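You operate a simulated robot arm through the tools that you are given. There is no shell and no other tool. Be economical: measure what you need, move in short steps, check, and stop when the job is done.

The job below is to be done with a simulated robot arm. You get a single attempt, and the scene is never put back.

Task
Join the 3.2 km package, then the 4.9 km package, onto take-up A.
Fine: one at a time on feed peg A3, hands off while it runs; the first bare tube goes back where it stood. Set down upright: what you pick out.

Only the result counts: the job must be done as asked and must still hold three seconds after the hand-in. Knocking over, shifting, dropping, spilling or breaking anything else fails it.

Robot
A 6-joint arm with a fingered hand, fixed in place. Base frame: the origin is at the foot of the arm, x ahead of it, y to its left, z up; the work surface is at about z = 824. Readings come in mm, degrees, newtons and seconds.
With the tool pointing down near the work surface it reaches from about 300 to 700 mm from the base axis. Its first joint turns from -166.0 to 166.0 degrees. Payload 4 kg.
Tool frame: the origin (TCP) lies between the finger pads and is the grasp point; the fingertips stand 22 mm ahead of it; z points along the fingers, y is the line along which they close. Largest opening 112 mm; the body of the gripper starts 60 mm behind the TCP. The gripper is a hand of 4 fingers: y runs from the thumb to the fingers, the wrist lies at [0, 0, -218] in the tool frame.
Orientation is that of the tool frame in the base frame, as a unit quaternion [w, x, y, z]. With the fingers straight down and closing along the base's y, the tool's x points along the base's -x, its y along +y and its z along -z.

Tools
- The arm moves only by the tool arm_command. Its argument "rows" is one flat list of numbers, 6 for each row, row after row: the shift along the tool's x, y, z in mm, then the turn, a rotation vector about the tool's x, y, z in degrees. In form: [tx, ty, tz, rx, ry, rz, tx, ty, tz, rx, ry, rz, ...]. A call has 1 to 12 rows; each row shifts and turns the commanded pose from where the row before left it, along the tool's axes as they then stand. Each row takes 0.2 s and may step no farther than 50 mm and 8.6 degrees from the row before; otherwise, the whole call is refused. Where a pose cannot be reached the arm comes as near as it can. A force on the tool above 40 N (or 10 N above the force at the start of the call, whichever is more), or a blocked arm, ends the call early, and 0.2 s more pass. In this call time passes only in rows, and 0.2 s behind the last. It gives the time, the measured TCP pose, the force on the tool (base axes), the opening and the grip force at its end, in the units of the frame above (readings bear some noise), with the torque about the TCP (base axes, N m) and any sound that the robot's microphone picked up.
- Cameras (640 x 400 px; columns grow to the right, rows downward): "scene" is fixed at [220.9, 649.6, 1651.5]; the picture's right is [-0.87, -0.49, 0.00], its down [-0.42, 0.74, -0.52] and it looks along [0.26, -0.46, -0.85] (base axes); focal length 323 px, centre (320, 200). "wrist" rides on the gripper at [69, 4, -83] in the tool frame; the picture's right is [-0.06, 1.00, 0.00], its down [-0.77, -0.05, -0.64] and it looks along [-0.64, -0.04, 0.77] (tool axes); focal length 243 px, centre (320, 200). There is no depth. A picture from a camera that has moved, and an enlarged one, comes with that camera's place and axes in the base frame and with its lens.
- snapshot(camera): a new picture of that camera. It takes no simulated time.
- curl_fingers(finger1, finger2, finger3, thumb_bend): sets how far each is bent, from 0 (flat) to 100 (curled in); at 30 the hand is open as for a grip, at 70 the pads meet at the TCP. One left out holds its place. A second passes; each finger stops where it meets its share of the squeeze, and holds until it gets a number again. It is the only way to open and close the hand. It gives what a move gives, with no picture; readings hold the bend of each and the force on the fingers (four entries, about 0 where the hand has none), thumb and palm.
- enlarge(camera, box): a new picture of the part [left, top, right, bottom] of that camera's present view, enlarged. It takes no simulated time.
- finish_job(): hands the job in; it is judged then, once.

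Go step by step. Nothing tells you positions but the pictures and the camera data: compare them with the known pose of the tool, close in by small moves and look again before you grip or let go. The budget is 120 turns and 68 pictures, counting those below and the enlarged ones. Unless the task says otherwise, let go and move clear before handing in, and close with one line.

The tools are called after "Call:" by a JSON object that holds its "fn" and its "kwargs". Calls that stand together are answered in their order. arm_command: Moves the arm, as the interface text tells. Its arguments: {"type":"object","properties":{"rows":{"type":"array","items":{"type":"number"}}},"required":["rows"]} The other tools are called the same way: curl_fingers (finger1, finger2, finger3, thumb_bend) moves the fingers one by one; snapshot (camera) takes a picture; enlarge (camera, box) takes an enlarged picture of a part of a camera's view; finish_job () hands the job in.

At the start:

```text
t: 0.0
position: [308.8, 294.2, 1228.0]
orientation: [0.001, 0.0, 1.0, 0.0]
ft_force: [-0.5, -0.6, 0.4]
ft_torque: [0.0, 0.0, -0.01]
opening: 111.9
grip_force: 0.1
shape: jaw
bend: [30.0, 30.0, 30.0, 30.0]
finger forces: [0.0, 0.0, 0.1, 0.0, 0.1, 0.1]
```

scene: 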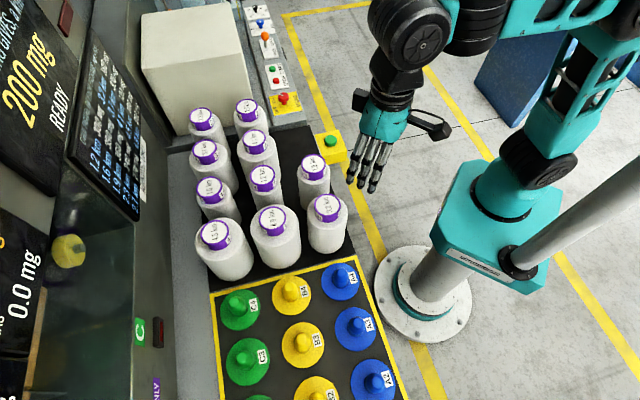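
wrist: 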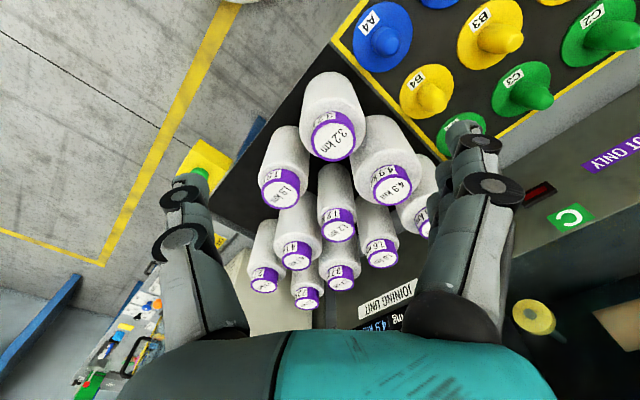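

I see the packages with purple-rimmed labels, the peg board and displays at the left. I will read the signs and labels first.

Call:
{"fn": "enlarge", "kwargs": {"camera": "scene", "box": [0, 0, 160, 220]}}

Call:
{"fn": "enlarge", "kwargs": {"camera": "scene", "box": [180, 80, 360, 280]}}

Call:
{"fn": "enlarge", "kwargs": {"camera": "scene", "box": [200, 0, 360, 160]}}

Call:
{"fn": "enlarge", "kwargs": {"camera": "scene", "box": [0, 200, 420, 400]}}

```text
1.82 times, centred on (80, 110) of scene
camera zoom: at [220.9, 649.6, 1651.5], right [-0.87, -0.49, 0.0], down [-0.42, 0.74, -0.52], along [0.26, -0.46, -0.85], focal length 588 px, centre (756, 364)
```

zoom: 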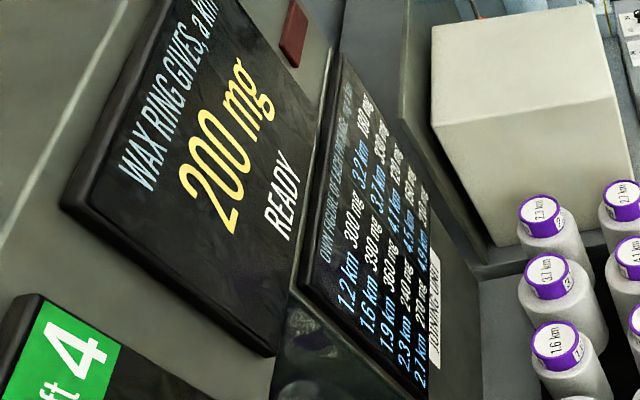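

```text
2.00 times, centred on (270, 180) of scene
camera zoom: at [220.9, 649.6, 1651.5], right [-0.87, -0.49, 0.0], down [-0.42, 0.74, -0.52], along [0.26, -0.46, -0.85], focal length 647 px, centre (420, 240)
```

zoom: 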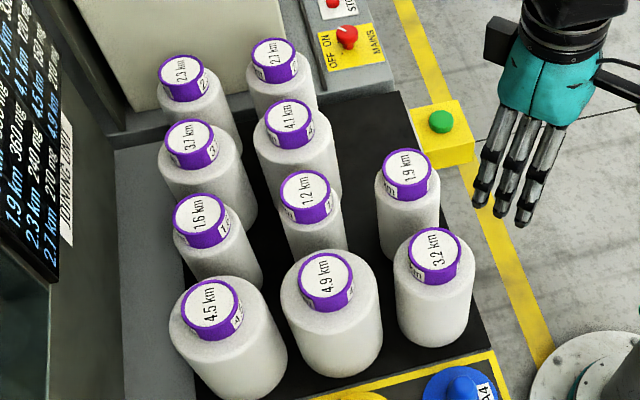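

```text
2.50 times, centred on (280, 80) of scene
camera zoom: at [220.9, 649.6, 1651.5], right [-0.87, -0.49, 0.0], down [-0.42, 0.74, -0.52], along [0.26, -0.46, -0.85], focal length 808 px, centre (420, 500)
```

zoom: 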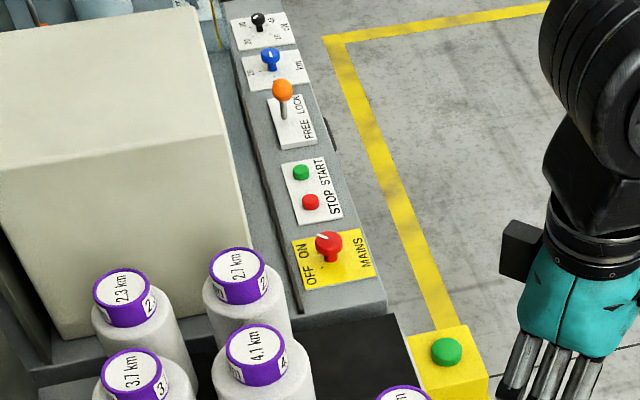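

```text
1.52 times, centred on (210, 300) of scene
camera zoom: at [220.9, 649.6, 1651.5], right [-0.87, -0.49, 0.0], down [-0.42, 0.74, -0.52], along [0.26, -0.46, -0.85], focal length 493 px, centre (488, 48)
```

zoom: 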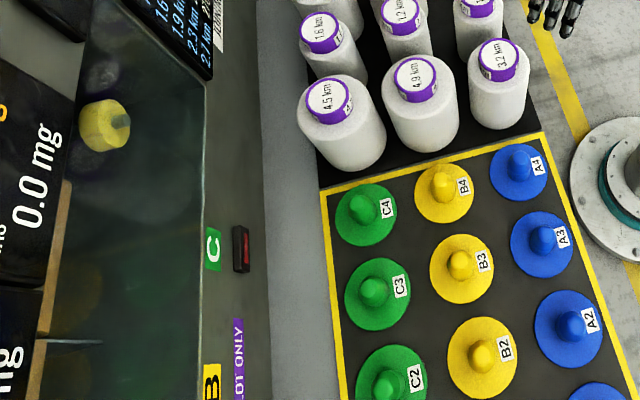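

The boards must be read better. I tilt the hand up and move to the left to look at the machine front with the wrist camera.

Call:
{"fn": "arm_command", "kwargs": {"rows": [0, 40, 0, 0, -8, 0, 0, 40, 0, 0, -8, 0, 0, 40, 0, 0, -8, 0, 0, 40, 0, 0, -8, 0, 0, 40, 0, 0, -5, 0]}}

Call:
{"fn": "snapshot", "kwargs": {"camera": "wrist"}}

```text
t: 1.2
position: [308.0, 489.8, 1223.1]
orientation: [0.318, -0.002, 0.948, 0.002]
ft_force: [1.1, -0.7, 1.1]
ft_torque: [0.04, -0.03, -0.01]
opening: 111.9
grip_force: 0.0
shape: jaw
bend: [30.0, 30.0, 30.0, 30.0]
finger forces: [0.0, 0.0, 0.0, 0.0, 0.0, 0.0]
out of reach, approached as far as the arm can: row 5
```

```text
61 pictures are left
camera wrist: at [202.3, 492.8, 1247.4], right [0.05, 1.0, 0.04], down [0.22, -0.05, 0.97], along [0.97, -0.04, -0.22], focal length 243 px, centre (320, 200)
```

wrist: 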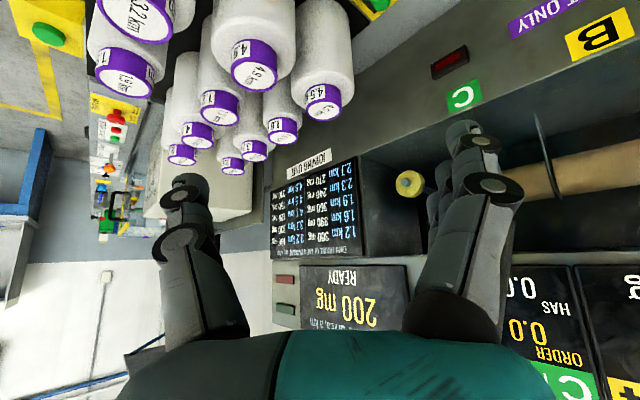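

The joining unit's table and displays are now visible (upside down). I enlarge them.

Call:
{"fn": "enlarge", "kwargs": {"camera": "wrist", "box": [262, 145, 422, 345]}}

Call:
{"fn": "enlarge", "kwargs": {"camera": "wrist", "box": [490, 250, 640, 400]}}

```text
2.00 times, centred on (342, 245) of wrist
camera zoom: at [202.3, 492.8, 1247.4], right [0.05, 1.0, 0.04], down [0.22, -0.05, 0.97], along [0.97, -0.04, -0.22], focal length 485 px, centre (276, 110)
```

zoom: 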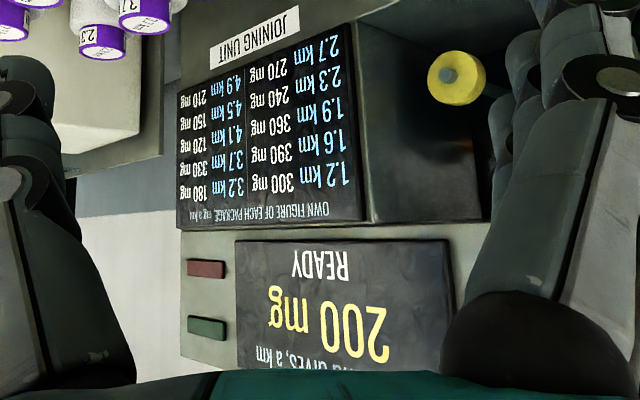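

```text
2.67 times, centred on (565, 325) of wrist
camera zoom: at [202.3, 492.8, 1247.4], right [0.05, 1.0, 0.04], down [0.22, -0.05, 0.97], along [0.97, -0.04, -0.22], focal length 647 px, centre (-333, -133)
```

zoom: 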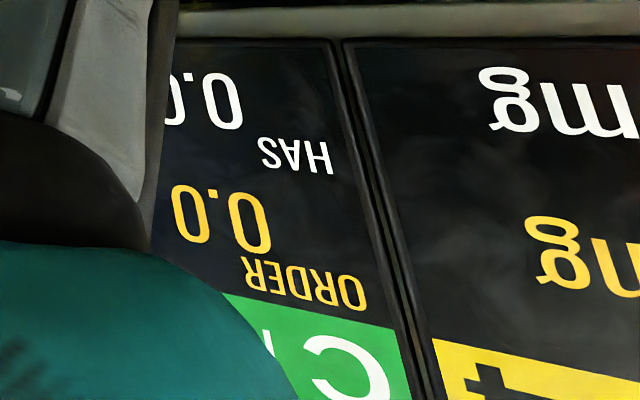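

The table reads: 3.2 km 180 mg, 4.9 km 210 mg per km. I turn left to see take-ups A and B.

Call:
{"fn": "arm_command", "kwargs": {"rows": [0, 0, 0, -4.8, 0, -6.4, 0, 0, 0, -4.8, 0, -6.4, 0, 0, 0, -4.8, 0, -6.4, 0, 0, 0, -4.8, 0, -6.4, 0, 0, 0, -4.8, 0, -6.4]}}

Call:
{"fn": "snapshot", "kwargs": {"camera": "wrist"}}

```text
t: 2.4
position: [307.8, 488.4, 1222.8]
orientation: [0.297, -0.326, 0.891, 0.108]
ft_force: [-0.4, -1.0, -0.5]
ft_torque: [0.03, 0.01, 0.04]
opening: 112.0
grip_force: 0.0
shape: jaw
bend: [30.0, 30.0, 30.0, 30.0]
finger forces: [0.1, 0.1, 0.0, 0.0, 0.1, 0.0]
```

```text
58 pictures are left
camera wrist: at [224.0, 424.3, 1247.4], right [-0.6, 0.8, 0.04], down [0.2, 0.11, 0.97], along [0.77, 0.6, -0.23], focal length 243 px, centre (320, 200)
```

wrist: 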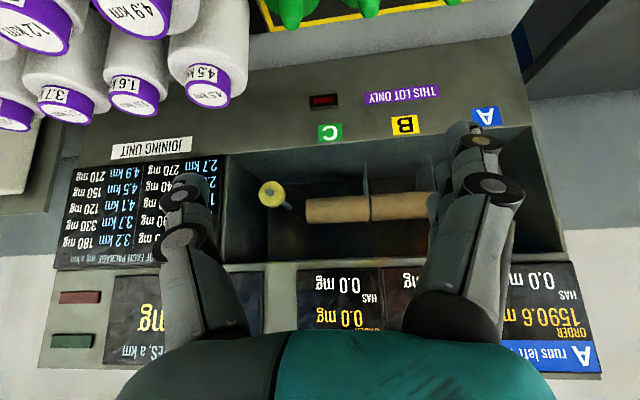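

I can see A's order; I enlarge it.

Call:
{"fn": "enlarge", "kwargs": {"camera": "wrist", "box": [490, 250, 610, 380]}}

Call:
{"fn": "enlarge", "kwargs": {"camera": "wrist", "box": [40, 60, 460, 370]}}

```text
3.08 times, centred on (550, 315) of wrist
camera zoom: at [224.0, 424.3, 1247.4], right [-0.6, 0.8, 0.04], down [0.2, 0.11, 0.97], along [0.77, 0.6, -0.23], focal length 746 px, centre (-388, -154)
```

zoom: 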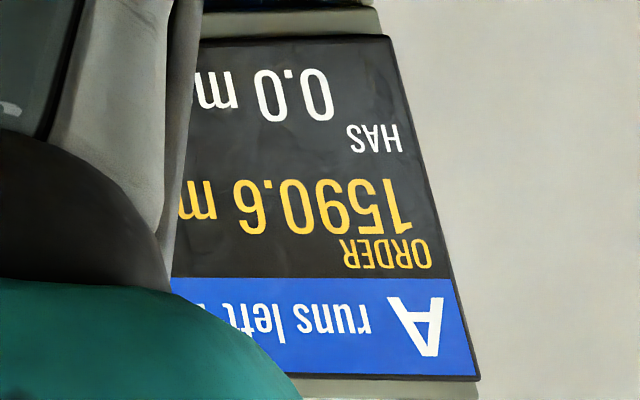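

```text
1.29 times, centred on (250, 215) of wrist
camera zoom: at [224.0, 424.3, 1247.4], right [-0.6, 0.8, 0.04], down [0.2, 0.11, 0.97], along [0.77, 0.6, -0.23], focal length 313 px, centre (410, 181)
```

zoom: 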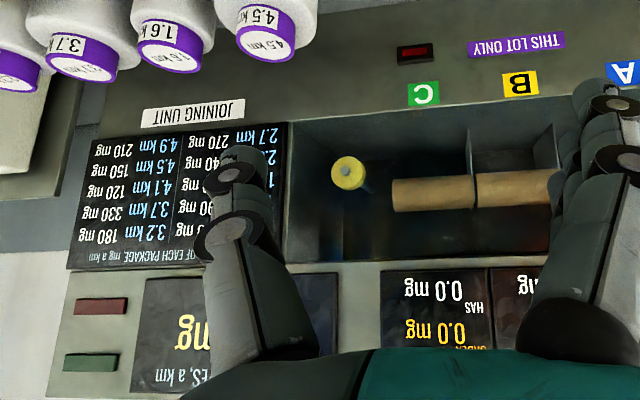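

A's order is 1590.6 mg. Next I look at the control panel on the right and the green button.

Call:
{"fn": "arm_command", "kwargs": {"rows": [0, 0, 0, 4.8, 0, 6.4, 0, 0, 0, 4.8, 0, 6.4, 0, 0, 0, 4.8, 0, 6.4, 0, 0, 0, 4.8, 0, 6.4, 0, 0, 0, 4.8, 0, 6.4, 0, -49, 0, 0, 0, 0, 0, -49, 0, 0, 0, 0, 0, -49, 0, 0, 0, 0, 0, -49, 0, 0, 0, 0, 0, -49, 0, 0, 0, 0, 0, -49, 0, 0, 0, 0, 0, -49, 0, 0, 0, 0]}}

Call:
{"fn": "arm_command", "kwargs": {"rows": [0, -49, 0, 0, 0, 0, 0, -49, 0, 0, 0, 0, 0, -49, 0, 0, 7, 0, 0, -49, 0, 0, 8, 0]}}

Call:
{"fn": "snapshot", "kwargs": {"camera": "wrist"}}

```text
t: 5.0
position: [308.9, 145.5, 1221.1]
orientation: [0.317, 0.0, 0.949, 0.0]
ft_force: [0.2, 0.0, -1.0]
ft_torque: [-0.01, 0.0, -0.03]
opening: 111.8
grip_force: 0.1
shape: jaw
bend: [30.0, 30.0, 30.0, 30.0]
finger forces: [0.1, 0.1, 0.0, 0.0, 0.0, 0.1]
```

```text
t: 6.0
position: [307.4, -49.7, 1222.3]
orientation: [0.19, -0.001, 0.982, 0.001]
ft_force: [0.1, 1.2, 0.4]
ft_torque: [-0.03, -0.02, -0.02]
opening: 112.1
grip_force: 0.0
shape: jaw
bend: [30.0, 30.0, 30.0, 30.0]
finger forces: [0.0, 0.0, 0.1, 0.0, 0.0, 0.1]
```

```text
55 pictures are left
camera wrist: at [211.5, -46.4, 1274.0], right [0.06, 1.0, 0.02], down [0.47, -0.05, 0.88], along [0.88, -0.04, -0.47], focal length 243 px, centre (320, 200)
```

wrist: 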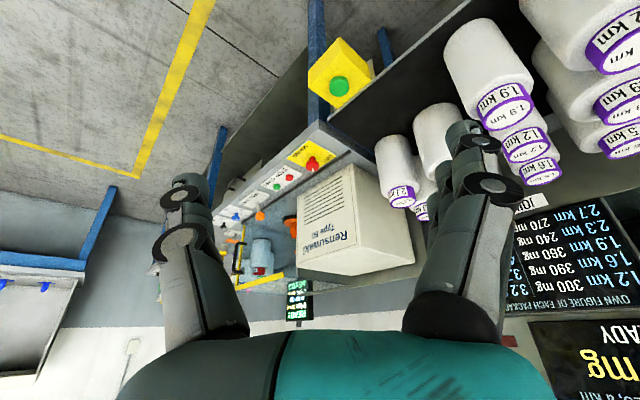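

The panel belongs to a neighbouring machine. I enlarge the yellow box and panel.

Call:
{"fn": "enlarge", "kwargs": {"camera": "wrist", "box": [210, 30, 410, 330]}}

Call:
{"fn": "enlarge", "kwargs": {"camera": "scene", "box": [300, 110, 370, 180]}}

```text
1.33 times, centred on (310, 180) of wrist
camera zoom: at [211.5, -46.4, 1274.0], right [0.06, 1.0, 0.02], down [0.47, -0.05, 0.88], along [0.88, -0.04, -0.47], focal length 324 px, centre (333, 227)
```

zoom: 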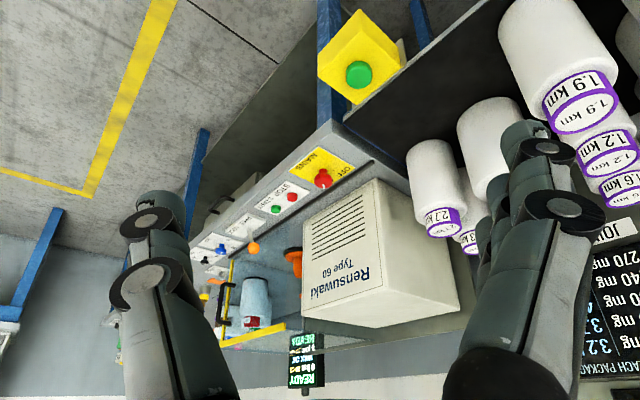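

```text
5.71 times, centred on (335, 145) of scene
camera zoom: at [220.9, 649.6, 1651.5], right [-0.87, -0.49, 0.0], down [-0.42, 0.74, -0.52], along [0.26, -0.46, -0.85], focal length 1848 px, centre (234, 514)
```

zoom: 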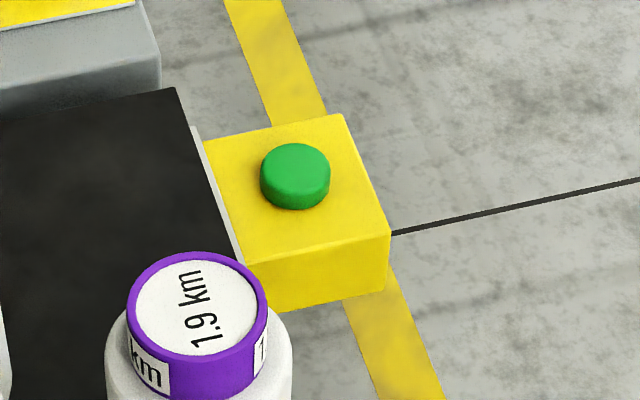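

The green button box is likely the start for the unit. I now inspect the 3.2 km and 4.9 km packages and peg A3 closely.

Call:
{"fn": "enlarge", "kwargs": {"camera": "scene", "box": [245, 180, 365, 275]}}

Call:
{"fn": "enlarge", "kwargs": {"camera": "scene", "box": [300, 250, 410, 400]}}

```text
4.21 times, centred on (305, 228) of scene
camera zoom: at [220.9, 649.6, 1651.5], right [-0.87, -0.49, 0.0], down [-0.42, 0.74, -0.52], along [0.26, -0.46, -0.85], focal length 1362 px, centre (383, 84)
```

zoom: 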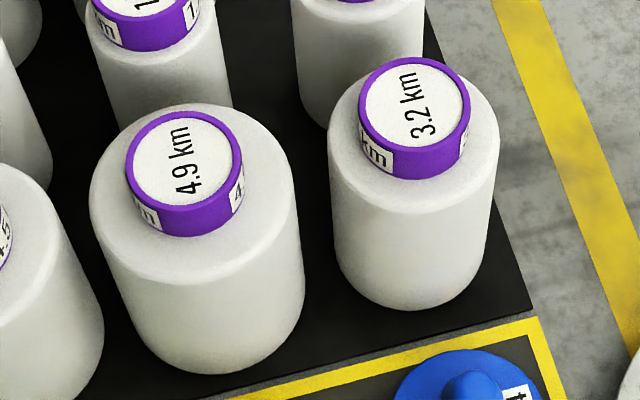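

```text
2.67 times, centred on (355, 325) of scene
camera zoom: at [220.9, 649.6, 1651.5], right [-0.87, -0.49, 0.0], down [-0.42, 0.74, -0.52], along [0.26, -0.46, -0.85], focal length 862 px, centre (227, -133)
```

zoom: 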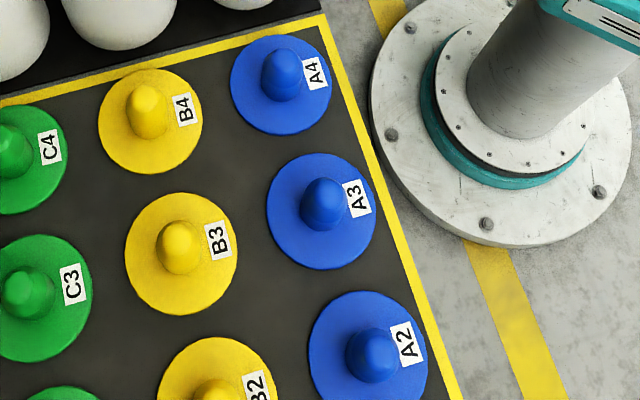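

The caps are about 62 mm wide and 25 mm tall, so gripping there works for both packages and tubes. I straighten the hand and move to look at the 3.2 km package.

Call:
{"fn": "arm_command", "kwargs": {"rows": [0, 0, 0, 0, 8, 0, 0, 0, 0, 0, 8, 0, 0, 0, 0, 0, 5.9, 0, 3, 44.25, 11.5, 0, 0, 0, 3, 44.25, 11.5, 0, 0, 0, 3, 44.25, 11.5, 0, 0, 0, 3, 44.25, 11.5, 0, 0, 0, 3, 44.25, 11.5, 0, 0, 0, 3, 44.25, 11.5, 0, 0, 0, 3, 44.25, 11.5, 0, 0, 0, 3, 44.25, 11.5, 0, 0, 0]}}

Call:
{"fn": "snapshot", "kwargs": {"camera": "wrist"}}

```text
t: 8.4
position: [283.1, 301.7, 1131.7]
orientation: [0.001, 0.0, 1.0, 0.0]
ft_force: [0.7, -0.7, -0.1]
ft_torque: [0.01, -0.01, 0.03]
opening: 112.0
grip_force: 0.1
shape: jaw
bend: [30.0, 30.0, 30.0, 30.0]
finger forces: [0.1, 0.0, 0.0, 0.1, 0.1, 0.0]
```

```text
50 pictures are left
camera wrist: at [213.9, 306.3, 1213.8], right [0.06, 1.0, 0.0], down [0.76, -0.05, 0.64], along [0.64, -0.04, -0.77], focal length 243 px, centre (320, 200)
```

wrist: 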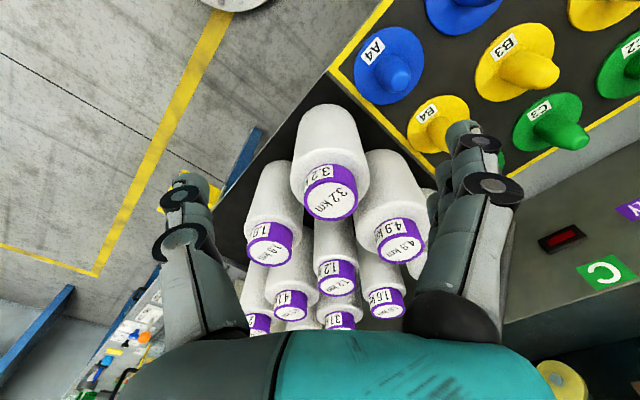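

The 3.2 km cap is near (390, 307, 1001). I move to just above it.

Call:
{"fn": "arm_command", "kwargs": {"rows": [-26.5, 1.2, 10, 0, 0, 0, -26.5, 1.2, 20, 0, 0, 0, -26.5, 1.2, 26, 0, 0, 0, -26.5, 1.2, 26, 0, 0, 0]}}

Call:
{"fn": "snapshot", "kwargs": {"camera": "wrist"}}

Call:
{"fn": "enlarge", "kwargs": {"camera": "scene", "box": [240, 120, 400, 280]}}

```text
t: 9.4
position: [390.3, 307.2, 1050.1]
orientation: [0.001, 0.0, 1.0, 0.0]
ft_force: [0.0, -0.1, -1.1]
ft_torque: [0.01, 0.02, 0.02]
opening: 111.7
grip_force: 0.1
shape: jaw
bend: [30.0, 30.0, 30.0, 30.0]
finger forces: [0.0, 0.1, 0.0, 0.1, 0.0, 0.0]
```

```text
49 pictures are left
camera wrist: at [321.0, 311.0, 1132.2], right [0.06, 1.0, 0.0], down [0.76, -0.05, 0.64], along [0.64, -0.04, -0.77], focal length 243 px, centre (320, 200)
```

wrist: 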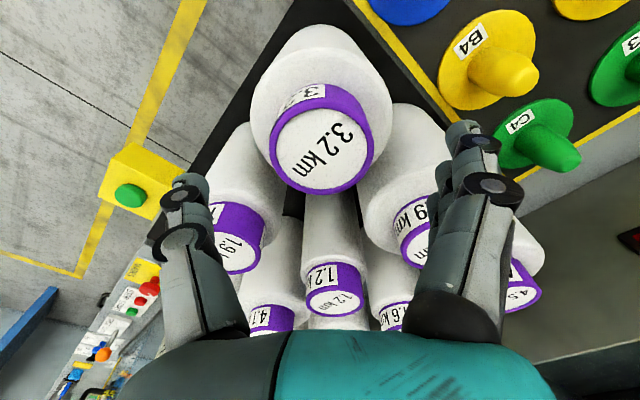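

```text
2.50 times, centred on (320, 200) of scene
camera zoom: at [220.9, 649.6, 1651.5], right [-0.87, -0.49, 0.0], down [-0.42, 0.74, -0.52], along [0.26, -0.46, -0.85], focal length 808 px, centre (320, 200)
```

zoom: 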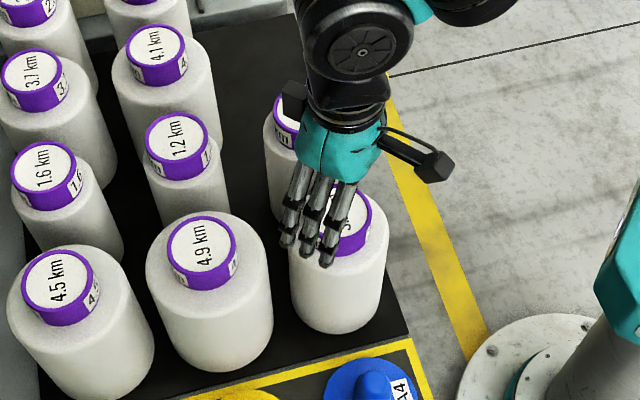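

The tool is within about 3 mm of the cap axis. I correct and descend so the tips stay just above the shoulder.

Call:
{"fn": "arm_command", "kwargs": {"rows": [3, 1, 15, 0, 0, 0, 0, 0, 15, 0, 0, 0, 0, 0, 8, 0, 0, 0, 0, 0, 6, 0, 0, 0]}}

Call:
{"fn": "snapshot", "kwargs": {"camera": "wrist"}}

Call:
{"fn": "enlarge", "kwargs": {"camera": "scene", "box": [270, 150, 370, 250]}}

```text
t: 10.4
position: [385.4, 309.4, 1005.2]
orientation: [0.001, 0.0, 1.0, 0.0]
ft_force: [0.7, 0.4, 0.8]
ft_torque: [-0.01, 0.0, 0.04]
opening: 111.9
grip_force: 0.2
shape: jaw
bend: [30.0, 30.0, 30.0, 30.0]
finger forces: [0.0, 0.0, 0.1, 0.0, 0.0, 0.0]
```

```text
47 pictures are left
camera wrist: at [317.4, 313.3, 1088.3], right [0.06, 1.0, 0.0], down [0.76, -0.05, 0.64], along [0.64, -0.04, -0.77], focal length 243 px, centre (320, 200)
```

wrist: 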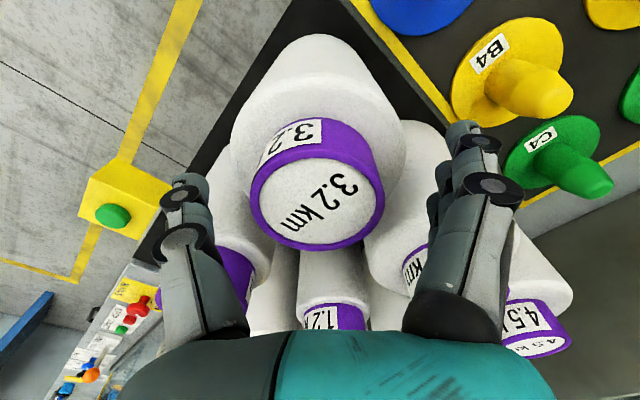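

```text
4.00 times, centred on (320, 200) of scene
camera zoom: at [220.9, 649.6, 1651.5], right [-0.87, -0.49, 0.0], down [-0.42, 0.74, -0.52], along [0.26, -0.46, -0.85], focal length 1294 px, centre (320, 200)
```

zoom: 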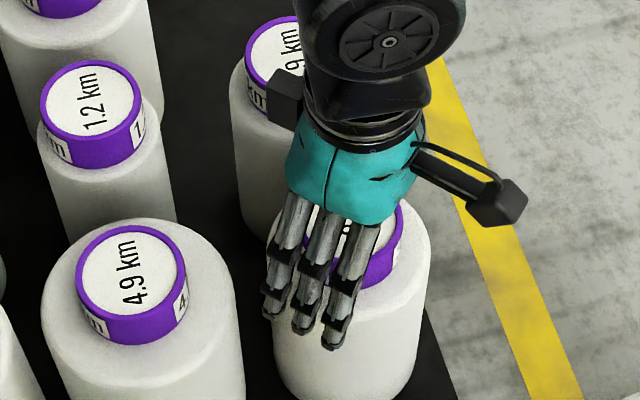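

The cap is centred within 2 mm. A small correction down, then I close on it.

Call:
{"fn": "arm_command", "kwargs": {"rows": [-1, -2, 3, 0, 0, 0]}}

Call:
{"fn": "curl_fingers", "kwargs": {"finger1": 65, "finger2": 65, "finger3": 65, "thumb_bend": 65}}

Call:
{"fn": "snapshot", "kwargs": {"camera": "wrist"}}

```text
t: 10.8
position: [387.4, 307.5, 1002.2]
orientation: [0.001, 0.001, 1.0, 0.0]
ft_force: [-0.2, 0.7, 0.0]
ft_torque: [0.03, -0.01, -0.02]
opening: 111.8
grip_force: 0.1
shape: jaw
bend: [30.0, 30.0, 30.0, 30.0]
finger forces: [0.1, 0.0, 0.1, 0.1, 0.0, 0.0]
```

```text
t: 11.8
position: [387.5, 306.8, 1002.3]
orientation: [0.001, 0.001, 1.0, 0.0]
ft_force: [0.5, 0.7, -0.2]
ft_torque: [0.13, 0.01, 0.02]
opening: 49.6
grip_force: 17.6
shape: fingers
bend: [56.0, 50.0, 52.0, 57.0]
finger forces: [5.3, 6.2, 6.5, 0.0, 16.7, 0.0]
```

```text
45 pictures are left
camera wrist: at [318.4, 311.2, 1085.0], right [0.06, 1.0, 0.0], down [0.76, -0.05, 0.64], along [0.64, -0.04, -0.77], focal length 243 px, centre (320, 200)
```

wrist: 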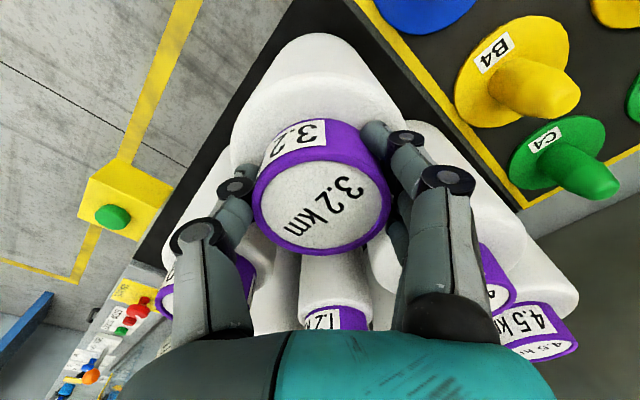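

Gripped at about 17 N. I lift slightly to test the hold.

Call:
{"fn": "arm_command", "kwargs": {"rows": [0, 0, -4, 0, 0, 0, 0, 0, -8, 0, 0, 0, 0, 0, -10, 0, 0, 0]}}

Call:
{"fn": "snapshot", "kwargs": {"camera": "wrist"}}

```text
t: 12.6
position: [388.3, 307.1, 1025.2]
orientation: [0.001, 0.0, 1.0, 0.001]
ft_force: [0.0, -0.5, -3.8]
ft_torque: [0.02, 0.05, -0.01]
opening: 49.5
grip_force: 17.0
shape: fingers
bend: [56.0, 50.0, 52.0, 57.0]
finger forces: [5.3, 6.0, 6.3, 0.0, 16.9, 0.1]
```

```text
44 pictures are left
camera wrist: at [318.5, 311.7, 1106.8], right [0.06, 1.0, 0.0], down [0.76, -0.05, 0.64], along [0.64, -0.04, -0.77], focal length 243 px, centre (320, 200)
```

wrist: 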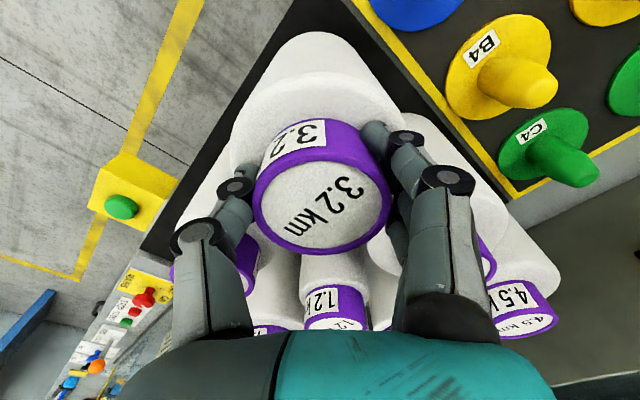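

The hold is firm (about 4 N load). I lift it higher and carry it over peg A3.

Call:
{"fn": "arm_command", "kwargs": {"rows": [0, 0, -25, 0, 0, 0, 0, 0, -35, 0, 0, 0, 0, 0, -30, 0, 0, 0, 10, 10, 0, 0, 0, 0, 20, 20, 0, 0, 0, 0, 24, 24, 0, 0, 0, 0, 24, 24, 0, 0, 0, 0, 24, 24, 0, 0, 0, 0, 24, 24, 0, 0, 0, 0, 20, 20, 0, 0, 0, 0, 14, 14, 0, 0, 0, 0, 8, 11, 0, 0, 0, 0]}}

Call:
{"fn": "snapshot", "kwargs": {"camera": "wrist"}}

Call:
{"fn": "snapshot", "kwargs": {"camera": "scene"}}

```text
t: 15.2
position: [218.8, 479.3, 1114.4]
orientation: [0.0, -0.001, 1.0, 0.0]
ft_force: [0.4, 0.0, -4.7]
ft_torque: [0.0, 0.01, 0.02]
opening: 49.4
grip_force: 16.8
shape: fingers
bend: [57.0, 50.0, 52.0, 57.0]
finger forces: [5.3, 5.8, 6.5, 0.0, 16.3, 0.1]
```

```text
43 pictures are left
camera wrist: at [149.9, 483.1, 1196.4], right [0.06, 1.0, 0.0], down [0.76, -0.05, 0.64], along [0.64, -0.04, -0.77], focal length 243 px, centre (320, 200)
```

wrist: 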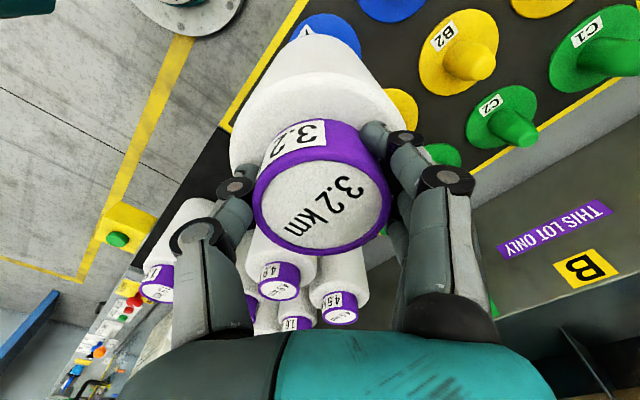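

```text
42 pictures are left
```

scene: 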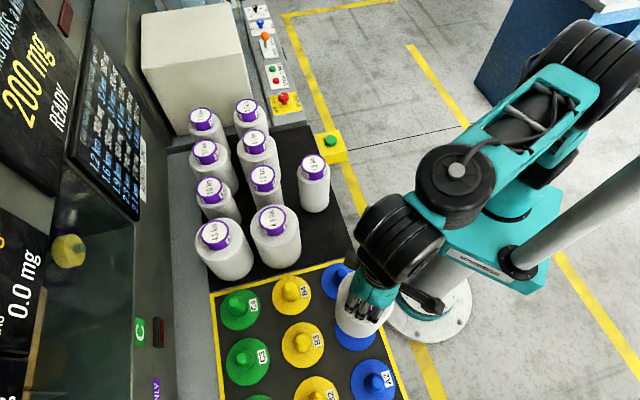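

The package hides A3, so I back off sideways to measure the peg with the wrist camera.

Call:
{"fn": "arm_command", "kwargs": {"rows": [0, -20, 0, 0, 0, 0, 0, -40, 0, 0, 0, 0, 0, -40, 0, 0, 0, 0, 0, -40, 0, 0, 0, 0, 0, -15, 0, 0, 0, 0]}}

Call:
{"fn": "snapshot", "kwargs": {"camera": "wrist"}}

```text
t: 16.4
position: [218.9, 322.8, 1115.1]
orientation: [0.001, 0.0, 1.0, -0.001]
ft_force: [0.1, -0.1, -3.5]
ft_torque: [0.0, 0.01, 0.01]
opening: 49.0
grip_force: 16.9
shape: fingers
bend: [57.0, 50.0, 52.0, 57.0]
finger forces: [5.4, 5.8, 6.5, 0.0, 16.1, 0.0]
```

```text
41 pictures are left
camera wrist: at [150.6, 327.0, 1197.0], right [0.06, 1.0, 0.0], down [0.76, -0.05, 0.64], along [0.64, -0.04, -0.77], focal length 243 px, centre (320, 200)
```

wrist: 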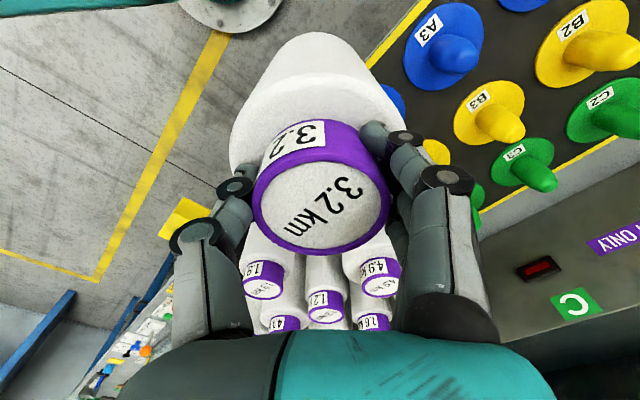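

A3 is visible; I enlarge it.

Call:
{"fn": "enlarge", "kwargs": {"camera": "wrist", "box": [390, 0, 550, 100]}}

```text
4.00 times, centred on (470, 50) of wrist
camera zoom: at [150.6, 327.0, 1197.0], right [0.06, 1.0, 0.0], down [0.76, -0.05, 0.64], along [0.64, -0.04, -0.77], focal length 970 px, centre (-280, 800)
```

zoom: 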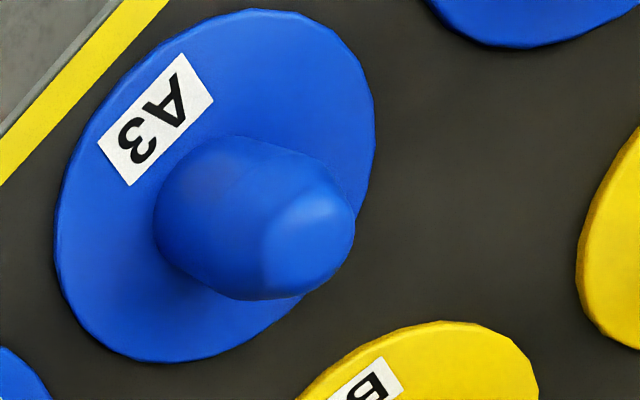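

A3 sits at about (210, 484), with its pin top near z = 898. I move over it and look from the scene camera.

Call:
{"fn": "arm_command", "kwargs": {"rows": [2, 15, 0, 0, 0, 0, 2, 40, 0, 0, 0, 0, 2, 45, 0, 0, 0, 0, 2, 40, 0, 0, 0, 0, 1, 21, 0, 0, 0, 0, 0, 0, 15, 0, 0, 0, 0, 0, 10, 0, 0, 0]}}

Call:
{"fn": "enlarge", "kwargs": {"camera": "scene", "box": [290, 250, 430, 400]}}

```text
t: 18.0
position: [211.0, 484.0, 1088.3]
orientation: [0.001, 0.0, 1.0, 0.0]
ft_force: [0.2, -1.2, -3.2]
ft_torque: [-0.03, 0.0, 0.0]
opening: 48.7
grip_force: 16.8
shape: fingers
bend: [57.0, 50.0, 52.0, 57.0]
finger forces: [5.4, 5.8, 6.5, 0.0, 16.0, 0.1]
```

```text
2.67 times, centred on (360, 325) of scene
camera zoom: at [220.9, 649.6, 1651.5], right [-0.87, -0.49, 0.0], down [-0.42, 0.74, -0.52], along [0.26, -0.46, -0.85], focal length 862 px, centre (213, -133)
```

zoom: 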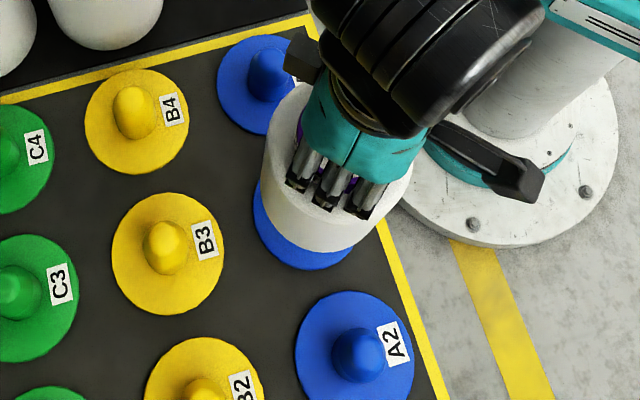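

It looks aligned. I descend gently, watching the force.

Call:
{"fn": "arm_command", "kwargs": {"rows": [0, 0, 8, 0, 0, 0, 0, 0, 8, 0, 0, 0, 0, 0, 8, 0, 0, 0, 0, 0, 8, 0, 0, 0]}}

```text
t: 19.0
position: [212.0, 484.2, 1056.6]
orientation: [0.001, 0.0, 1.0, -0.001]
ft_force: [-0.5, 0.2, -3.7]
ft_torque: [0.03, 0.0, 0.01]
opening: 48.7
grip_force: 17.1
shape: fingers
bend: [57.0, 50.0, 52.0, 57.0]
finger forces: [5.4, 5.7, 6.5, 0.0, 16.0, 0.0]
```

No contact and the tube has passed the pin tip; I continue.

Call:
{"fn": "arm_command", "kwargs": {"rows": [0, 0, 8, 0, 0, 0, 0, 0, 8, 0, 0, 0, 0, 0, 8, 0, 0, 0, 0, 0, 8, 0, 0, 0, 0, 0, 6, 0, 0, 0]}}

Call:
{"fn": "enlarge", "kwargs": {"camera": "scene", "box": [290, 250, 430, 400]}}

```text
t: 20.2
position: [210.3, 484.2, 1018.9]
orientation: [0.0, 0.0, 1.0, -0.001]
ft_force: [-0.4, 0.0, -3.7]
ft_torque: [-0.02, 0.06, -0.03]
opening: 49.1
grip_force: 16.6
shape: fingers
bend: [57.0, 50.0, 52.0, 57.0]
finger forces: [5.4, 5.8, 6.6, 0.1, 15.9, 0.0]
```

```text
2.67 times, centred on (360, 325) of scene
camera zoom: at [220.9, 649.6, 1651.5], right [-0.87, -0.49, 0.0], down [-0.42, 0.74, -0.52], along [0.26, -0.46, -0.85], focal length 862 px, centre (213, -133)
```

zoom: 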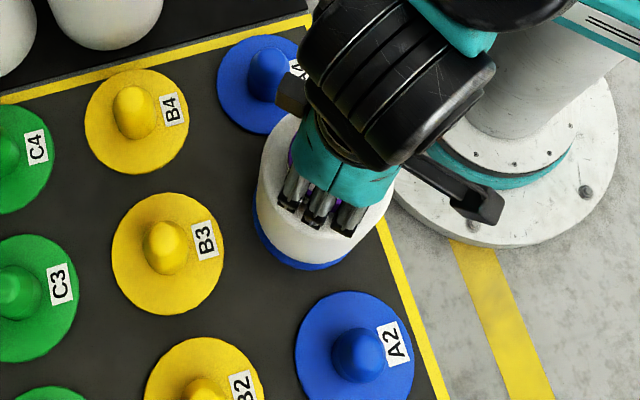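

Nearly seated. I go down in small steps until the weight is taken.

Call:
{"fn": "arm_command", "kwargs": {"rows": [0, 0, 3, 0, 0, 0, 0, 0, 3, 0, 0, 0, 0, 0, 2, 0, 0, 0]}}

```text
t: 21.0
position: [212.0, 484.2, 1011.2]
orientation: [0.001, 0.001, 1.0, 0.0]
ft_force: [-0.7, -1.3, -4.1]
ft_torque: [-0.01, -0.02, 0.0]
opening: 48.8
grip_force: 17.0
shape: fingers
bend: [57.0, 50.0, 52.0, 57.0]
finger forces: [5.4, 5.8, 6.6, 0.1, 15.9, 0.1]
```

Call:
{"fn": "arm_command", "kwargs": {"rows": [0, 0, 2, 0, 0, 0, 0, 0, 2, 0, 0, 0]}}

```text
t: 21.6
position: [212.3, 483.4, 1007.6]
orientation: [0.001, 0.0, 1.0, 0.001]
ft_force: [-0.5, -1.3, 2.1]
ft_torque: [-0.03, 0.03, 0.04]
opening: 49.2
grip_force: 16.9
shape: fingers
bend: [57.0, 50.0, 52.0, 57.0]
finger forces: [5.6, 5.6, 6.4, 0.0, 16.6, 0.0]
```

The weight is taken by the peg plate. I open and rise clear.

Call:
{"fn": "curl_fingers", "kwargs": {"finger1": 30, "finger2": 30, "finger3": 30, "thumb_bend": 30}}

Call:
{"fn": "arm_command", "kwargs": {"rows": [0, 0, -8, 0, 0, 0, 0, 0, -20, 0, 0, 0, 0, 0, -40, 0, 0, 0, 0, 0, -45, 0, 0, 0]}}

Call:
{"fn": "snapshot", "kwargs": {"camera": "wrist"}}

Call:
{"fn": "snapshot", "kwargs": {"camera": "scene"}}

```text
t: 22.6
position: [211.1, 484.2, 1005.8]
orientation: [0.001, -0.001, 1.0, 0.0]
ft_force: [-0.1, 0.3, -0.5]
ft_torque: [0.01, -0.02, -0.03]
opening: 112.3
grip_force: 0.0
shape: fingers
bend: [30.0, 30.0, 30.0, 30.0]
finger forces: [0.0, 0.0, 0.0, 0.1, 0.0, 0.0]
```

```text
t: 23.6
position: [210.5, 483.9, 1119.8]
orientation: [0.001, 0.0, 1.0, 0.0]
ft_force: [1.5, 0.1, -0.1]
ft_torque: [0.0, 0.0, -0.01]
opening: 112.6
grip_force: 0.1
shape: fingers
bend: [30.0, 30.0, 30.0, 30.0]
finger forces: [0.1, 0.0, 0.1, 0.0, 0.0, 0.1]
```

```text
37 pictures are left
camera wrist: at [141.3, 487.3, 1202.1], right [0.06, 1.0, 0.0], down [0.76, -0.05, 0.64], along [0.64, -0.04, -0.77], focal length 243 px, centre (320, 200)
```

wrist: 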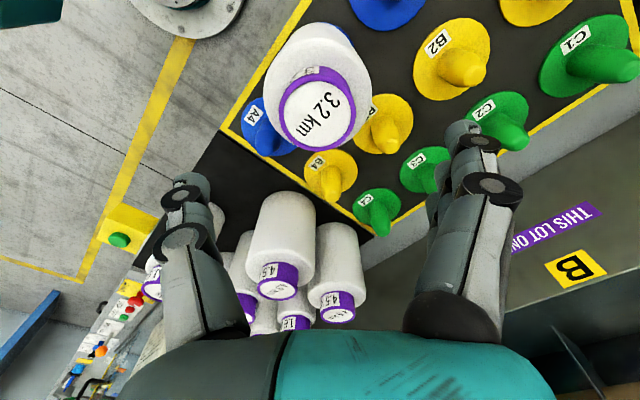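

```text
36 pictures are left
```

scene: 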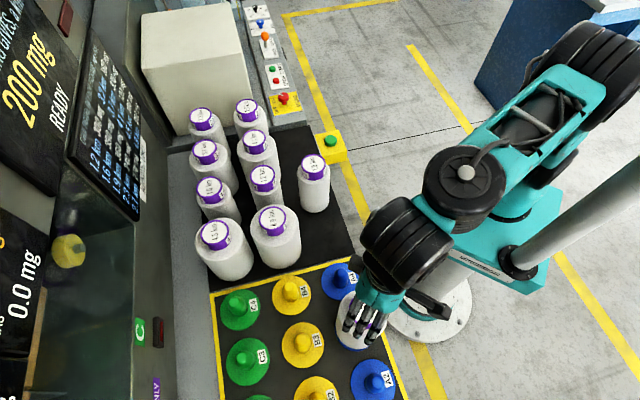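

The 3.2 km package sits well on A3. Now I go toward the green button to examine it.

Call:
{"fn": "arm_command", "kwargs": {"rows": [-21.4, -45, 0, 0, 0, 0, -21.4, -45, 0, 0, 0, 0, -21.4, -45, 0, 0, 0, 0, -21.4, -45, 0, 0, 0, 0, -21.4, -45, 0, 0, 0, 0, -21.4, -45, 0, 0, 0, 0, -21.4, -45, 0, 0, 0, 0, -21.4, -45, 0, 0, 0, 0, -21.4, -45, 0, 0, 0, 0, -21.4, -45, 15, 0, 0, 0, -21.4, -45, 30, 0, 0, 0]}}

Call:
{"fn": "snapshot", "kwargs": {"camera": "wrist"}}

Call:
{"fn": "snapshot", "kwargs": {"camera": "scene"}}

```text
refused: row 10 steps farther than a row can; nothing moved
```

```text
35 pictures are left
camera wrist: at [141.3, 487.3, 1202.1], right [0.06, 1.0, 0.0], down [0.76, -0.05, 0.64], along [0.64, -0.04, -0.77], focal length 243 px, centre (320, 200)
```

wrist: 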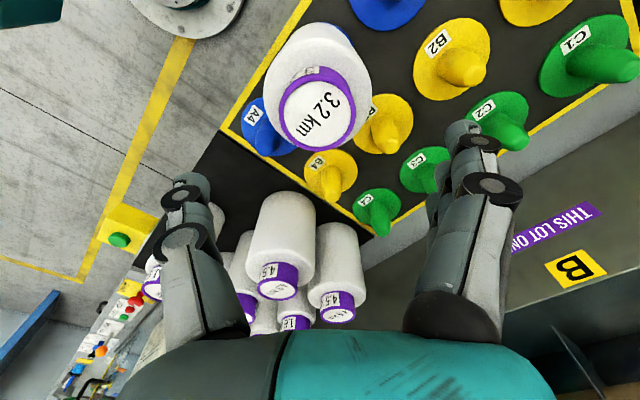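

```text
34 pictures are left
```

scene: 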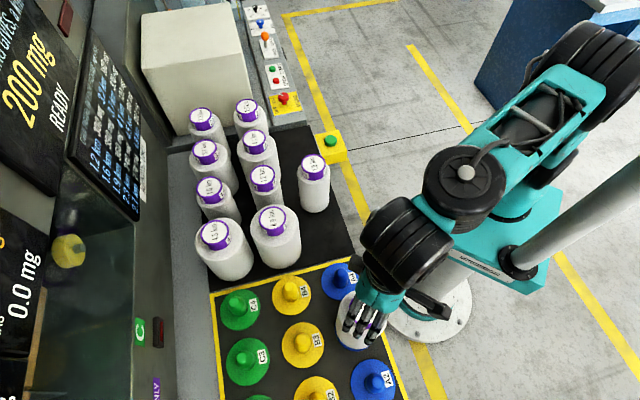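

A row was too long; I resend with shorter steps, same path.

Call:
{"fn": "arm_command", "kwargs": {"rows": [-20, -42, 0, 0, 0, 0, -20, -42, 0, 0, 0, 0, -20, -42, 0, 0, 0, 0, -20, -42, 0, 0, 0, 0, -20, -42, 0, 0, 0, 0, -20, -42, 0, 0, 0, 0, -20, -42, 0, 0, 0, 0, -20, -42, 0, 0, 0, 0, -20, -42, 0, 0, 0, 0, -20, -42, 0, 0, 0, 0, -20, -42, 0, 0, 0, 0, -20, -38, 20, 0, 0, 0]}}

Call:
{"fn": "snapshot", "kwargs": {"camera": "wrist"}}

```text
t: 26.2
position: [451.4, -15.1, 1100.7]
orientation: [0.001, 0.001, 1.0, 0.001]
ft_force: [-0.3, 0.1, 0.0]
ft_torque: [-0.01, -0.05, 0.0]
opening: 112.8
grip_force: 0.0
shape: fingers
bend: [30.0, 30.0, 30.0, 30.0]
finger forces: [0.1, 0.0, 0.0, 0.1, 0.0, 0.0]
```

```text
33 pictures are left
camera wrist: at [381.3, -12.1, 1183.4], right [0.06, 1.0, 0.0], down [0.76, -0.05, 0.64], along [0.64, -0.04, -0.77], focal length 243 px, centre (320, 200)
```

wrist: 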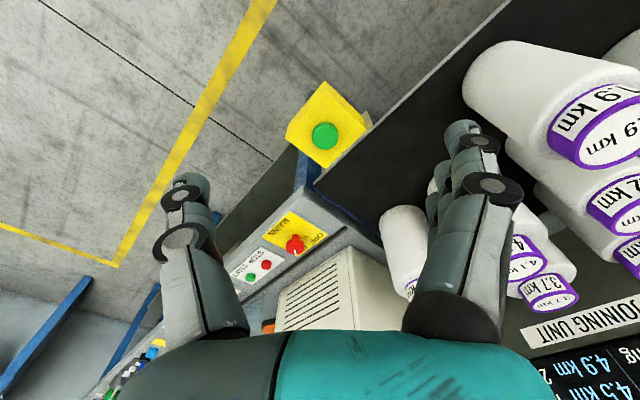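

The green button is at about (548, -13, 832). I close the fingers into a point and move above it.

Call:
{"fn": "curl_fingers", "kwargs": {"finger1": 70, "finger2": 70, "finger3": 70, "thumb_bend": 70}}

Call:
{"fn": "arm_command", "kwargs": {"rows": [-25, 0, 35, 0, 0, 0, -25, 0, 40, 0, 0, 0, -25, 1, 40, 0, 0, 0, -22, 1, 40, 0, 0, 0, 0, 0, 35, 0, 0, 0]}}

Call:
{"fn": "snapshot", "kwargs": {"camera": "wrist"}}

Call:
{"fn": "enlarge", "kwargs": {"camera": "scene", "box": [280, 90, 400, 190]}}

```text
t: 27.2
position: [451.2, -15.4, 1100.8]
orientation: [0.001, 0.0, 1.0, 0.0]
ft_force: [-0.6, 0.4, 0.9]
ft_torque: [-0.03, 0.0, 0.02]
opening: 10.1
grip_force: 0.0
shape: fingers
bend: [70.0, 70.0, 70.0, 70.0]
finger forces: [0.0, 0.0, 0.0, 0.1, 0.0, 0.0]
```

```text
t: 28.4
position: [549.0, -13.2, 909.8]
orientation: [0.001, 0.0, 1.0, 0.0]
ft_force: [0.0, 0.1, -0.3]
ft_torque: [-0.01, 0.01, 0.02]
opening: 9.8
grip_force: 0.1
shape: fingers
bend: [70.0, 70.0, 70.0, 70.0]
finger forces: [0.1, 0.0, 0.0, 0.1, 0.0, 0.1]
```

```text
32 pictures are left
camera wrist: at [479.5, -8.7, 992.7], right [0.06, 1.0, 0.0], down [0.76, -0.05, 0.64], along [0.64, -0.04, -0.77], focal length 243 px, centre (320, 200)
```

wrist: 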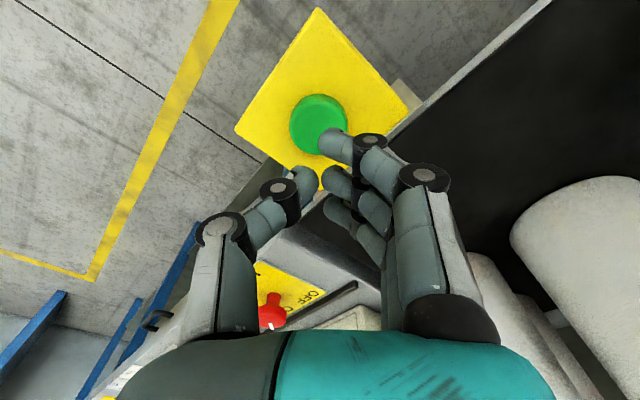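

```text
4.00 times, centred on (340, 140) of scene
camera zoom: at [220.9, 649.6, 1651.5], right [-0.87, -0.49, 0.0], down [-0.42, 0.74, -0.52], along [0.26, -0.46, -0.85], focal length 1294 px, centre (240, 440)
```

zoom: 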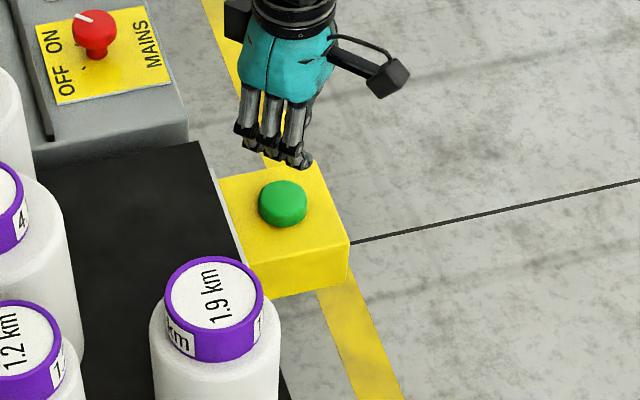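

The button axis is at about (544, -13). I shift and press down in small steps.

Call:
{"fn": "arm_command", "kwargs": {"rows": [5, 0, 15, 0, 0, 0, 0, 0, 15, 0, 0, 0, 0, 0, 10, 0, 0, 0, 0, 0, 4, 0, 0, 0]}}

Call:
{"fn": "snapshot", "kwargs": {"camera": "wrist"}}

```text
t: 29.4
position: [543.1, -13.4, 866.3]
orientation: [0.001, 0.0, 1.0, 0.0]
ft_force: [1.0, 0.0, 0.0]
ft_torque: [0.02, -0.03, 0.0]
opening: 10.0
grip_force: 0.1
shape: fingers
bend: [70.0, 70.0, 70.0, 70.0]
finger forces: [0.0, 0.0, 0.1, 0.0, 0.0, 0.0]
```

```text
30 pictures are left
camera wrist: at [474.1, -9.5, 949.1], right [0.06, 1.0, 0.0], down [0.76, -0.05, 0.64], along [0.64, -0.04, -0.77], focal length 243 px, centre (320, 200)
```

wrist: 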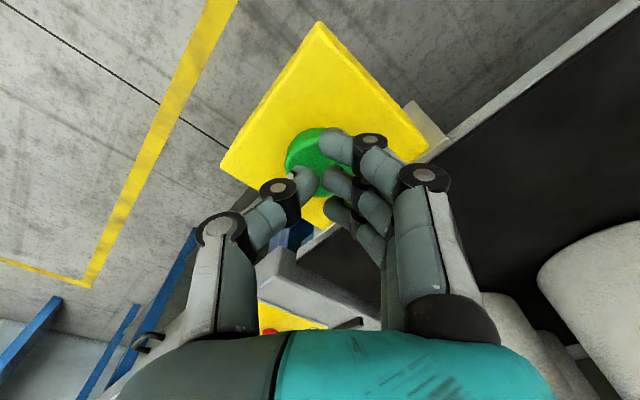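

Well aligned. I press on.

Call:
{"fn": "arm_command", "kwargs": {"rows": [0, 0, 4, 0, 0, 0, 0, 0, 3, 0, 0, 0, 0, 0, 3, 0, 0, 0, 0, 0, 3, 0, 0, 0]}}

```text
t: 30.4
position: [543.6, -13.5, 852.5]
orientation: [0.001, 0.0, 1.0, 0.0]
ft_force: [0.5, -0.5, 0.9]
ft_torque: [-0.02, -0.04, 0.0]
opening: 9.6
grip_force: 0.6
shape: fingers
bend: [70.0, 70.0, 70.0, 70.0]
finger forces: [0.0, 0.1, 0.0, 0.0, 1.1, 0.0]
```

Call:
{"fn": "arm_command", "kwargs": {"rows": [0, 0, 2, 0, 0, 0, 0, 0, 2, 0, 0, 0, 0, 0, 2, 0, 0, 0]}}

```text
t: 31.2
position: [543.6, -14.3, 848.1]
orientation: [0.0, 0.0, 1.0, 0.0]
ft_force: [-2.7, -0.9, 11.8]
ft_torque: [-0.11, 0.01, -0.03]
opening: 9.8
grip_force: 6.3
shape: fingers
bend: [70.0, 70.0, 70.0, 70.0]
finger forces: [0.0, 3.2, 0.4, 0.0, 9.0, 0.0]
heard: click
```

Heard a click. I lift off and check the displays.

Call:
{"fn": "arm_command", "kwargs": {"rows": [0, 0, -10, 0, 0, 0, 0, 0, -40, 0, 0, 0, 0, 0, -48, 0, 0, 0, 0, 0, -48, 0, 0, 0, 0, 0, -48, 0, 0, 0, 0, 0, -48, 0, 0, 0]}}

Call:
{"fn": "snapshot", "kwargs": {"camera": "scene"}}

```text
t: 32.6
position: [541.8, -14.0, 1090.4]
orientation: [0.0, 0.0, 1.0, 0.0]
ft_force: [-0.4, 0.2, 0.2]
ft_torque: [0.0, 0.0, -0.01]
opening: 9.8
grip_force: 0.2
shape: fingers
bend: [70.0, 70.0, 70.0, 70.0]
finger forces: [0.1, 0.0, 0.0, 0.0, 0.0, 0.0]
```

```text
29 pictures are left
```

scene: 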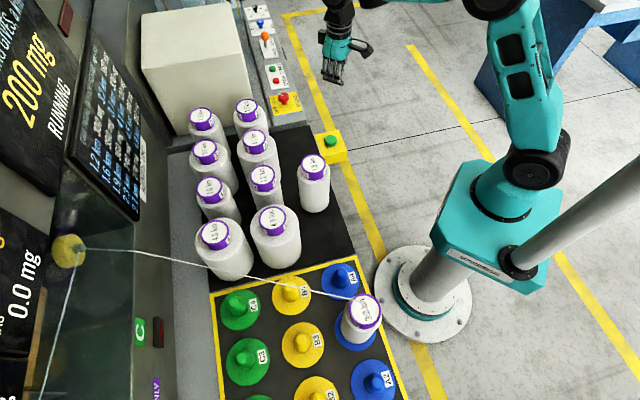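

It is RUNNING. I wait with the hand away.

Call:
{"fn": "arm_command", "kwargs": {"rows": [0, 0, 0, 0, 0, 0, 0, 0, 0, 0, 0, 0, 0, 0, 0, 0, 0, 0, 0, 0, 0, 0, 0, 0, 0, 0, 0, 0, 0, 0, 0, 0, 0, 0, 0, 0, 0, 0, 0, 0, 0, 0, 0, 0, 0, 0, 0, 0, 0, 0, 0, 0, 0, 0, 0, 0, 0, 0, 0, 0, 0, 0, 0, 0, 0, 0, 0, 0, 0, 0, 0, 0]}}

Call:
{"fn": "arm_command", "kwargs": {"rows": [0, 0, 0, 0, 0, 0, 0, 0, 0, 0, 0, 0, 0, 0, 0, 0, 0, 0, 0, 0, 0, 0, 0, 0, 0, 0, 0, 0, 0, 0, 0, 0, 0, 0, 0, 0, 0, 0, 0, 0, 0, 0, 0, 0, 0, 0, 0, 0, 0, 0, 0, 0, 0, 0, 0, 0, 0, 0, 0, 0, 0, 0, 0, 0, 0, 0, 0, 0, 0, 0, 0, 0]}}

Call:
{"fn": "arm_command", "kwargs": {"rows": [0, 0, 0, 0, 0, 0, 0, 0, 0, 0, 0, 0, 0, 0, 0, 0, 0, 0, 0, 0, 0, 0, 0, 0, 0, 0, 0, 0, 0, 0, 0, 0, 0, 0, 0, 0, 0, 0, 0, 0, 0, 0, 0, 0, 0, 0, 0, 0, 0, 0, 0, 0, 0, 0, 0, 0, 0, 0, 0, 0, 0, 0, 0, 0, 0, 0, 0, 0, 0, 0, 0, 0]}}

Call:
{"fn": "snapshot", "kwargs": {"camera": "scene"}}

```text
t: 35.2
position: [542.0, -14.3, 1088.9]
orientation: [0.001, 0.0, 1.0, 0.0]
ft_force: [0.1, -0.2, 0.0]
ft_torque: [0.01, 0.0, 0.01]
opening: 9.7
grip_force: 0.1
shape: fingers
bend: [70.0, 70.0, 70.0, 70.0]
finger forces: [0.0, 0.0, 0.0, 0.0, 0.0, 0.0]
```

```text
t: 37.8
position: [541.7, -14.4, 1089.2]
orientation: [0.001, 0.0, 1.0, 0.0]
ft_force: [-0.8, -0.2, -0.1]
ft_torque: [-0.02, -0.02, -0.02]
opening: 9.5
grip_force: 0.0
shape: fingers
bend: [70.0, 70.0, 70.0, 70.0]
finger forces: [0.0, 0.0, 0.1, 0.1, 0.0, 0.0]
```

```text
t: 40.4
position: [540.8, -14.6, 1089.8]
orientation: [0.001, 0.001, 1.0, 0.0]
ft_force: [1.0, 0.0, 0.3]
ft_torque: [0.0, -0.02, 0.02]
opening: 9.6
grip_force: 0.0
shape: fingers
bend: [70.0, 70.0, 70.0, 70.0]
finger forces: [0.1, 0.0, 0.1, 0.1, 0.0, 0.0]
```

```text
28 pictures are left
```

scene: 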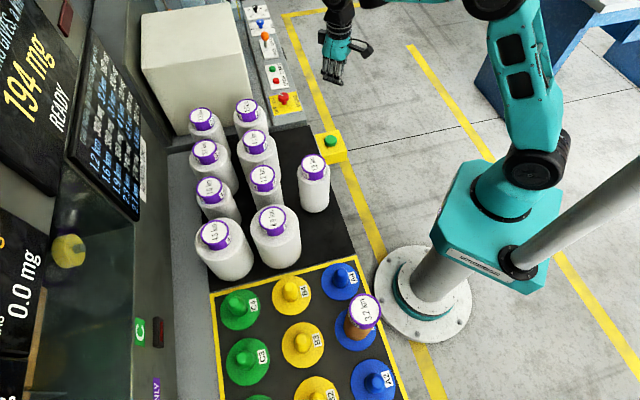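

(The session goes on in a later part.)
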